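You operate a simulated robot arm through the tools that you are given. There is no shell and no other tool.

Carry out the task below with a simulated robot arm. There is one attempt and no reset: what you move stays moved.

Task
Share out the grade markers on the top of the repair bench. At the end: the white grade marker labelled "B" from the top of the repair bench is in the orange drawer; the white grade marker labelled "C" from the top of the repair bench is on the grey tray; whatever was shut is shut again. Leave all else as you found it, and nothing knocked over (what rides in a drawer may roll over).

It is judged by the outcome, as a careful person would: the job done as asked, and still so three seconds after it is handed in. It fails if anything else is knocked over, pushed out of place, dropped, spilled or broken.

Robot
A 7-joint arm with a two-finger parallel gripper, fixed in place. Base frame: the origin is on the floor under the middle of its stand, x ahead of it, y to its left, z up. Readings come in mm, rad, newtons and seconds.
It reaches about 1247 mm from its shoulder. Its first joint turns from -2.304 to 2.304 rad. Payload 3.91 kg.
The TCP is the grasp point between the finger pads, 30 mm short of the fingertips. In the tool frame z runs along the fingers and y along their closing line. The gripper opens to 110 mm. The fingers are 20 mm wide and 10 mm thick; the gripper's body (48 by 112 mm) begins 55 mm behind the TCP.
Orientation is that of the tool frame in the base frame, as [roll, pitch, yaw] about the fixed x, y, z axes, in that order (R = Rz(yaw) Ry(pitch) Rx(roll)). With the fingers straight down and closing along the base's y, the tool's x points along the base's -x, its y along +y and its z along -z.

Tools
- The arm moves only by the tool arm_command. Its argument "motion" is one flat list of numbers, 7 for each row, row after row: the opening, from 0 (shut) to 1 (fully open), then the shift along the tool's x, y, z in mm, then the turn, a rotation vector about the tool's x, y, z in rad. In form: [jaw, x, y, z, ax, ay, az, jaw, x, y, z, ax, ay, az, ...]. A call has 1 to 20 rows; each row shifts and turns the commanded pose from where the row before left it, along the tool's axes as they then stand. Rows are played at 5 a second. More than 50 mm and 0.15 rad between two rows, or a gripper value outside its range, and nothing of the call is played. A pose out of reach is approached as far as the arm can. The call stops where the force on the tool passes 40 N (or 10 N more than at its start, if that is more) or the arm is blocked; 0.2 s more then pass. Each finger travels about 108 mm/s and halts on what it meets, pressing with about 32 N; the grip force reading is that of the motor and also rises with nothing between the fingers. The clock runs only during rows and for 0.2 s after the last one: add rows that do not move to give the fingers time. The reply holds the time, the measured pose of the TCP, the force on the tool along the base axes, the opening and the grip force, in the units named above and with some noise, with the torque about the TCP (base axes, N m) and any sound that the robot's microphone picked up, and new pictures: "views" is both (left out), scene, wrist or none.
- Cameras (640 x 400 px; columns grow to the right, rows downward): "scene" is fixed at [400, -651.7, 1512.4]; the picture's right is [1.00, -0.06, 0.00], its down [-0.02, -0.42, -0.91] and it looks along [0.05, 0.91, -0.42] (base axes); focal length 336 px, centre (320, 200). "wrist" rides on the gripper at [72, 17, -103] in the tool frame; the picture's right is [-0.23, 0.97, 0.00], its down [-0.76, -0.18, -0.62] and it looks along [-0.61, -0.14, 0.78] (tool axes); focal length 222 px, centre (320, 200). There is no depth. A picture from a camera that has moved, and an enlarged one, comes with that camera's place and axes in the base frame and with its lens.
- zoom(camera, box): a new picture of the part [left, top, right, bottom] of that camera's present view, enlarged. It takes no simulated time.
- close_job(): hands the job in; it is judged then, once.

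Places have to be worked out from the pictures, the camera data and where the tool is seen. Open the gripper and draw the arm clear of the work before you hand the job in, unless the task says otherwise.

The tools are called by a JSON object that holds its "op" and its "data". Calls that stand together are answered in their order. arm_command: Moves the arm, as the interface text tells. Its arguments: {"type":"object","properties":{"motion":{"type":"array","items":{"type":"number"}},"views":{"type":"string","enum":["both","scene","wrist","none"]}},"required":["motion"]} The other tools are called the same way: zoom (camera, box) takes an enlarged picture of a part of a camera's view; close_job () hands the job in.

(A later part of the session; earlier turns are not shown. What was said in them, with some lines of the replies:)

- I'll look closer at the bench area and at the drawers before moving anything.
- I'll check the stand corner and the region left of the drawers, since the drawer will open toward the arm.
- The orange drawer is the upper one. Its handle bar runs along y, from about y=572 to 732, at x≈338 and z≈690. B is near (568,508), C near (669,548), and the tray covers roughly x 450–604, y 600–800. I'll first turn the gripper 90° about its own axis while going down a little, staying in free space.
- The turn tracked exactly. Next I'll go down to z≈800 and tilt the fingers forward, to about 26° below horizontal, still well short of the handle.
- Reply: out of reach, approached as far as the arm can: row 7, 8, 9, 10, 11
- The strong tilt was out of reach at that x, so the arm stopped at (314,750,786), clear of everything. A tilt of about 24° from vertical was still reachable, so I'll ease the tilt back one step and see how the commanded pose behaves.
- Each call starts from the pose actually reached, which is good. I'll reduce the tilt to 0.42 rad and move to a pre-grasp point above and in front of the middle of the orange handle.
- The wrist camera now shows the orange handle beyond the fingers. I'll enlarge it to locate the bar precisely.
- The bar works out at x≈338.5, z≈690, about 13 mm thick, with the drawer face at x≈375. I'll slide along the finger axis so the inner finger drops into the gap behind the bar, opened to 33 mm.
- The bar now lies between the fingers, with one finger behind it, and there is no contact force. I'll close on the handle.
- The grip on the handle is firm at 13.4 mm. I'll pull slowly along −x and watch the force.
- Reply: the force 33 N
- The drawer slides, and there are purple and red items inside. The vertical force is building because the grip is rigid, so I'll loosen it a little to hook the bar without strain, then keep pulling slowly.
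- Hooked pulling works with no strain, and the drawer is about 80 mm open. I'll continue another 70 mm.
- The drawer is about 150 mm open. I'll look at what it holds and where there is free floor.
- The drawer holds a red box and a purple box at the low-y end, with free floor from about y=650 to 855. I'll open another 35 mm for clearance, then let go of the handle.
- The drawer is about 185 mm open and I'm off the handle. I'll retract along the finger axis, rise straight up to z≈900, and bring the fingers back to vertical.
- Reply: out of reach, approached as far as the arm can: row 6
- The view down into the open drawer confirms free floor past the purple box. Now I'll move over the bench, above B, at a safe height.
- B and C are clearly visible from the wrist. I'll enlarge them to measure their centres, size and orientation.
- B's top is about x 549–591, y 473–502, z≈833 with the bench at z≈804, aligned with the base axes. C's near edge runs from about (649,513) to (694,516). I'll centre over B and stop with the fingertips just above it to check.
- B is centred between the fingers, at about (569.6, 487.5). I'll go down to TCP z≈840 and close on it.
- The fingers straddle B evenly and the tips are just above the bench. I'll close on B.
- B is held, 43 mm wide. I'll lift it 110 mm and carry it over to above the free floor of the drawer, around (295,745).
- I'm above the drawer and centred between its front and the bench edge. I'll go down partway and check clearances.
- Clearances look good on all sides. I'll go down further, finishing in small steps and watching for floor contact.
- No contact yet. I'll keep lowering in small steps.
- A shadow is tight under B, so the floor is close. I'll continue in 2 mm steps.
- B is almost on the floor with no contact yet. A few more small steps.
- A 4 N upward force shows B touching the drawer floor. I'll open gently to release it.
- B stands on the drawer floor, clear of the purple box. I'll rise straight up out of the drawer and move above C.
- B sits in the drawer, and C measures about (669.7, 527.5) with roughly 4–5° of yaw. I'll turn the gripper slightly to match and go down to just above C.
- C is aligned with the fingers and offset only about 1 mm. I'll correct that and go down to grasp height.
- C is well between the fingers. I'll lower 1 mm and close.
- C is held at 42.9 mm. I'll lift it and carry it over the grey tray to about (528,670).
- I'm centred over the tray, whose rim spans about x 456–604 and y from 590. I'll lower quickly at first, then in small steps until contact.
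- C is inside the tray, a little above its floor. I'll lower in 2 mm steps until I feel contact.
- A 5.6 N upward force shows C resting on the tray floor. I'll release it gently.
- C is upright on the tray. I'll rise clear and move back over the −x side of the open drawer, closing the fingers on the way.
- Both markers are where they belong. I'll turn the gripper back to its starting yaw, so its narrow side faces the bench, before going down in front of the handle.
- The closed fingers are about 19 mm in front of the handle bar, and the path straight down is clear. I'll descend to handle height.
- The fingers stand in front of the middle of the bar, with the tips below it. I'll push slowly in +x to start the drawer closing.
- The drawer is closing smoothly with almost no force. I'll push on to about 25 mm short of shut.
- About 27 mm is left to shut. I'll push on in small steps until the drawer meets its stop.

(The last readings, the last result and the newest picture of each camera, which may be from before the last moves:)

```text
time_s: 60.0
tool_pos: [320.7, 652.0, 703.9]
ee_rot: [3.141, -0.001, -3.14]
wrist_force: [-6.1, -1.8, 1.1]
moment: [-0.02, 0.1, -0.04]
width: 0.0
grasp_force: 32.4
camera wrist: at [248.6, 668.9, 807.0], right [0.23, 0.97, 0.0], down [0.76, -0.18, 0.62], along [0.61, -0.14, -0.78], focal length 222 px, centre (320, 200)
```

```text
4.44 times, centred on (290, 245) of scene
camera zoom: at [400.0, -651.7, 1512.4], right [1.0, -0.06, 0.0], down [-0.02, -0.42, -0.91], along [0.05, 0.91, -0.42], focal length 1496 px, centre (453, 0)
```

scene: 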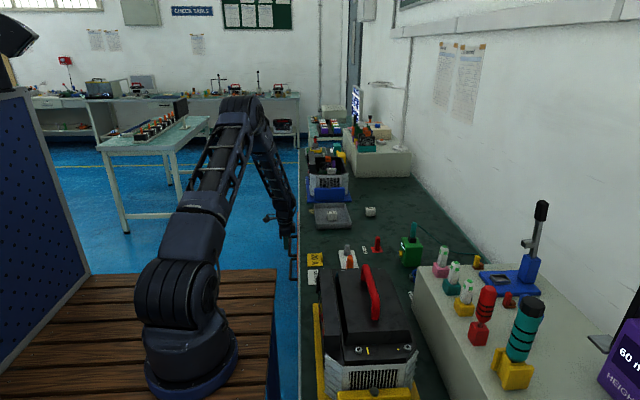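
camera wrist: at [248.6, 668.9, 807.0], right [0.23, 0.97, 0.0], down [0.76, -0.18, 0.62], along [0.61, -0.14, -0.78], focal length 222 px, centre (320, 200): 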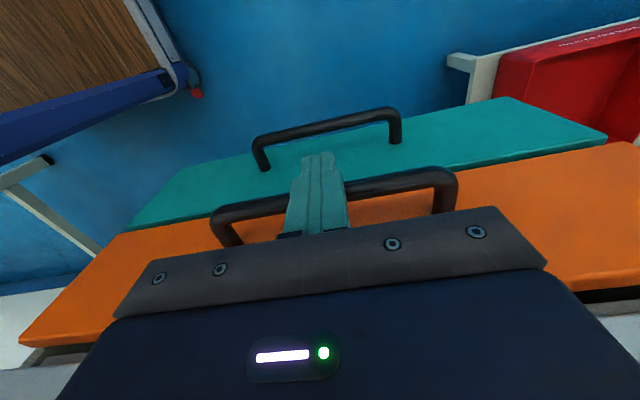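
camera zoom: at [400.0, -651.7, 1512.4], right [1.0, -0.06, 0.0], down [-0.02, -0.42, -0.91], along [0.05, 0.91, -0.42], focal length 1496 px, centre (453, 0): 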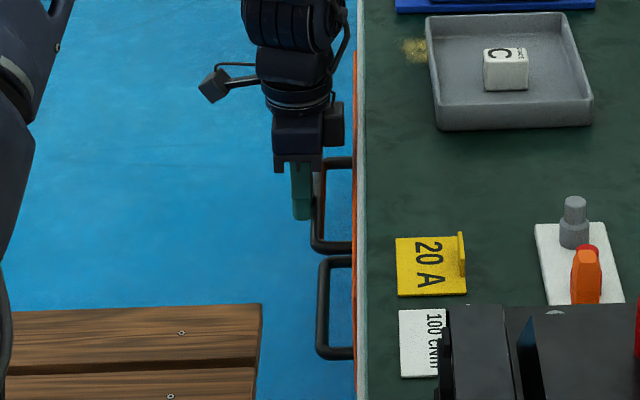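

The drawer looks shut, flush as before, with −6 N building. I'll press a little further to confirm the hard stop.

{"op": "arm_command", "data": {"motion": [0, -1.5, 0, 0, 0, 0, 0, 0, -1.5, 0, 0, 0, 0, 0], "views": "none"}}

```text
time_s: 60.6
tool_pos: [321.3, 653.2, 704.6]
ee_rot: [3.14, -0.003, -3.138]
wrist_force: [-30.9, -6.4, 8.8]
moment: [-0.32, 0.37, -0.08]
width: 0.4
grasp_force: 32.1
```

The force rose to −31 N with no more travel, so the drawer is fully shut. I'll back off in −x and rise well clear.

{"op": "arm_command", "data": {"motion": [0, 4, 0, 0, 0, 0, 0, 0, 20, 0, 0, 0, 0, 0, 0, 40, 0, 0, 0, 0, 0, 0, 30, 0, -20, 0, 0, 0, 0.2, 0, 0, -45, 0, 0, 0, 0.5, 0, 0, -45, 0, 0, 0, 0.8, 0, 0, -45, 0, 0, 0, 1, 0, 0, -45, 0, 0, 0, 1, 20, 0, -45, 0, 0, 0, 1, 20, 0, -45, 0, 0, 0, 1, 0, 0, -45, 0, 0, 0, 1, 0, 0, 0, 0, 0, 0, 1, 0, 0, 0, 0, 0, 0], "views": "both"}}

{"op": "zoom", "data": {"camera": "scene", "box": [280, 180, 440, 300]}}

{"op": "zoom", "data": {"camera": "wrist", "box": [200, 80, 500, 260]}}

```text
time_s: 63.4
tool_pos: [188.8, 652.4, 1037.9]
ee_rot: [3.141, 0.0, -3.141]
wrist_force: [0.7, 0.0, 0.5]
moment: [0.03, -0.03, -0.02]
width: 109.7
grasp_force: 0.0
camera wrist: at [115.5, 667.8, 1142.0], right [0.23, 0.97, 0.0], down [0.76, -0.18, 0.62], along [0.61, -0.14, -0.78], focal length 222 px, centre (320, 200)
```

scene: 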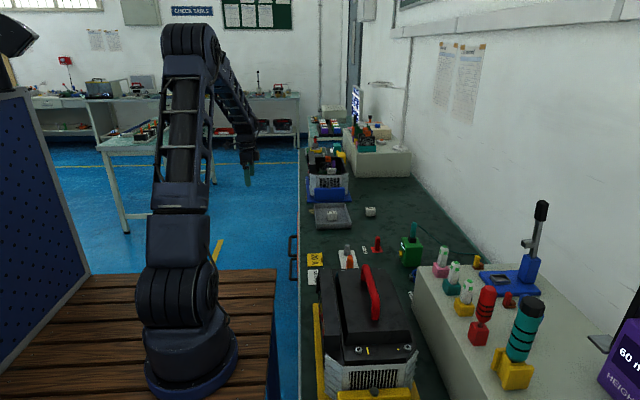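
wrist: 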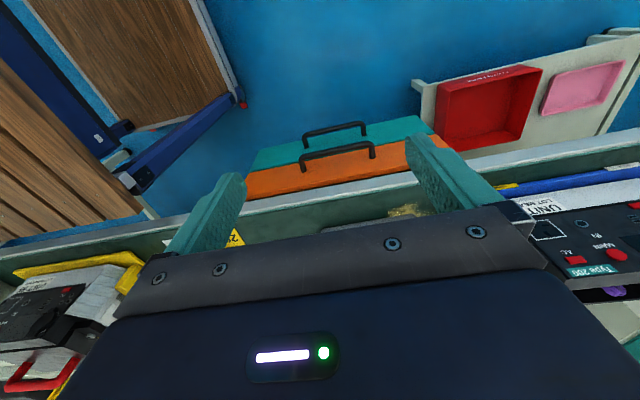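

```text
3.33 times, centred on (360, 240) of scene
camera zoom: at [400.0, -651.7, 1512.4], right [1.0, -0.06, 0.0], down [-0.02, -0.42, -0.91], along [0.05, 0.91, -0.42], focal length 1122 px, centre (187, 67)
```

zoom: 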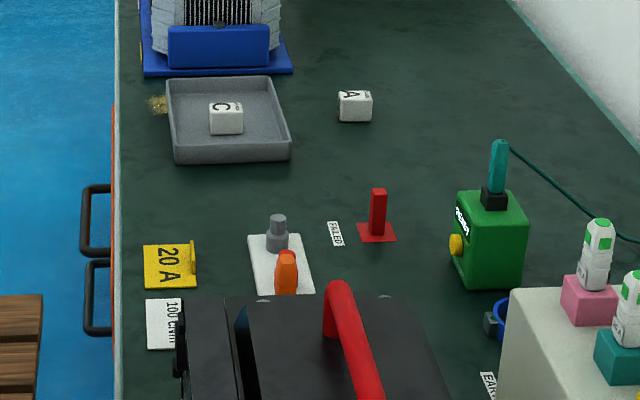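

```text
2.13 times, centred on (350, 170) of wrist
camera zoom: at [115.5, 667.8, 1142.0], right [0.23, 0.97, 0.0], down [0.76, -0.18, 0.62], along [0.61, -0.14, -0.78], focal length 474 px, centre (256, 264)
```

zoom: 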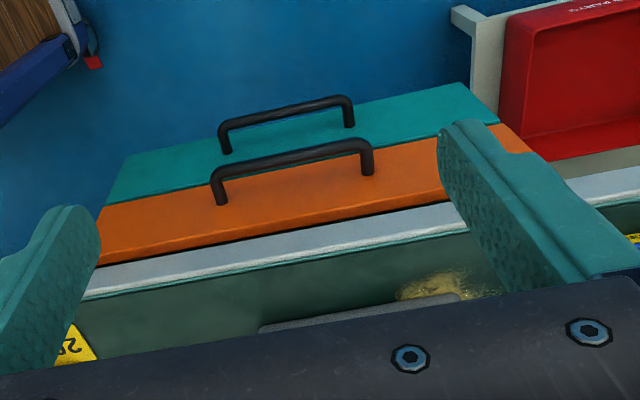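

The final pictures match the start: the orange drawer is shut flush with its handle where it was, C is upright on the grey tray, and A and everything else are untouched. The gripper is open and clear, so I'm handing the job in.

{"op": "close_job", "data": {}}

```text
The job is handed in.
```

The job is done and handed in. Marker "B" is in the orange drawer, and marker "C" is on the grey tray. The drawer is shut again, pressed to its stop.

- **Marker B:** I set it upright on the free drawer floor beyond the purple box. I couldn't see inside after closing the drawer, so it may have shifted while it slid shut.
- **Marker C:** it stands upright near the middle of the tray.
- **Everything else:** the final pictures show marker "A" and the other things on the bench where they were. The arm is back near its starting position with the gripper open.
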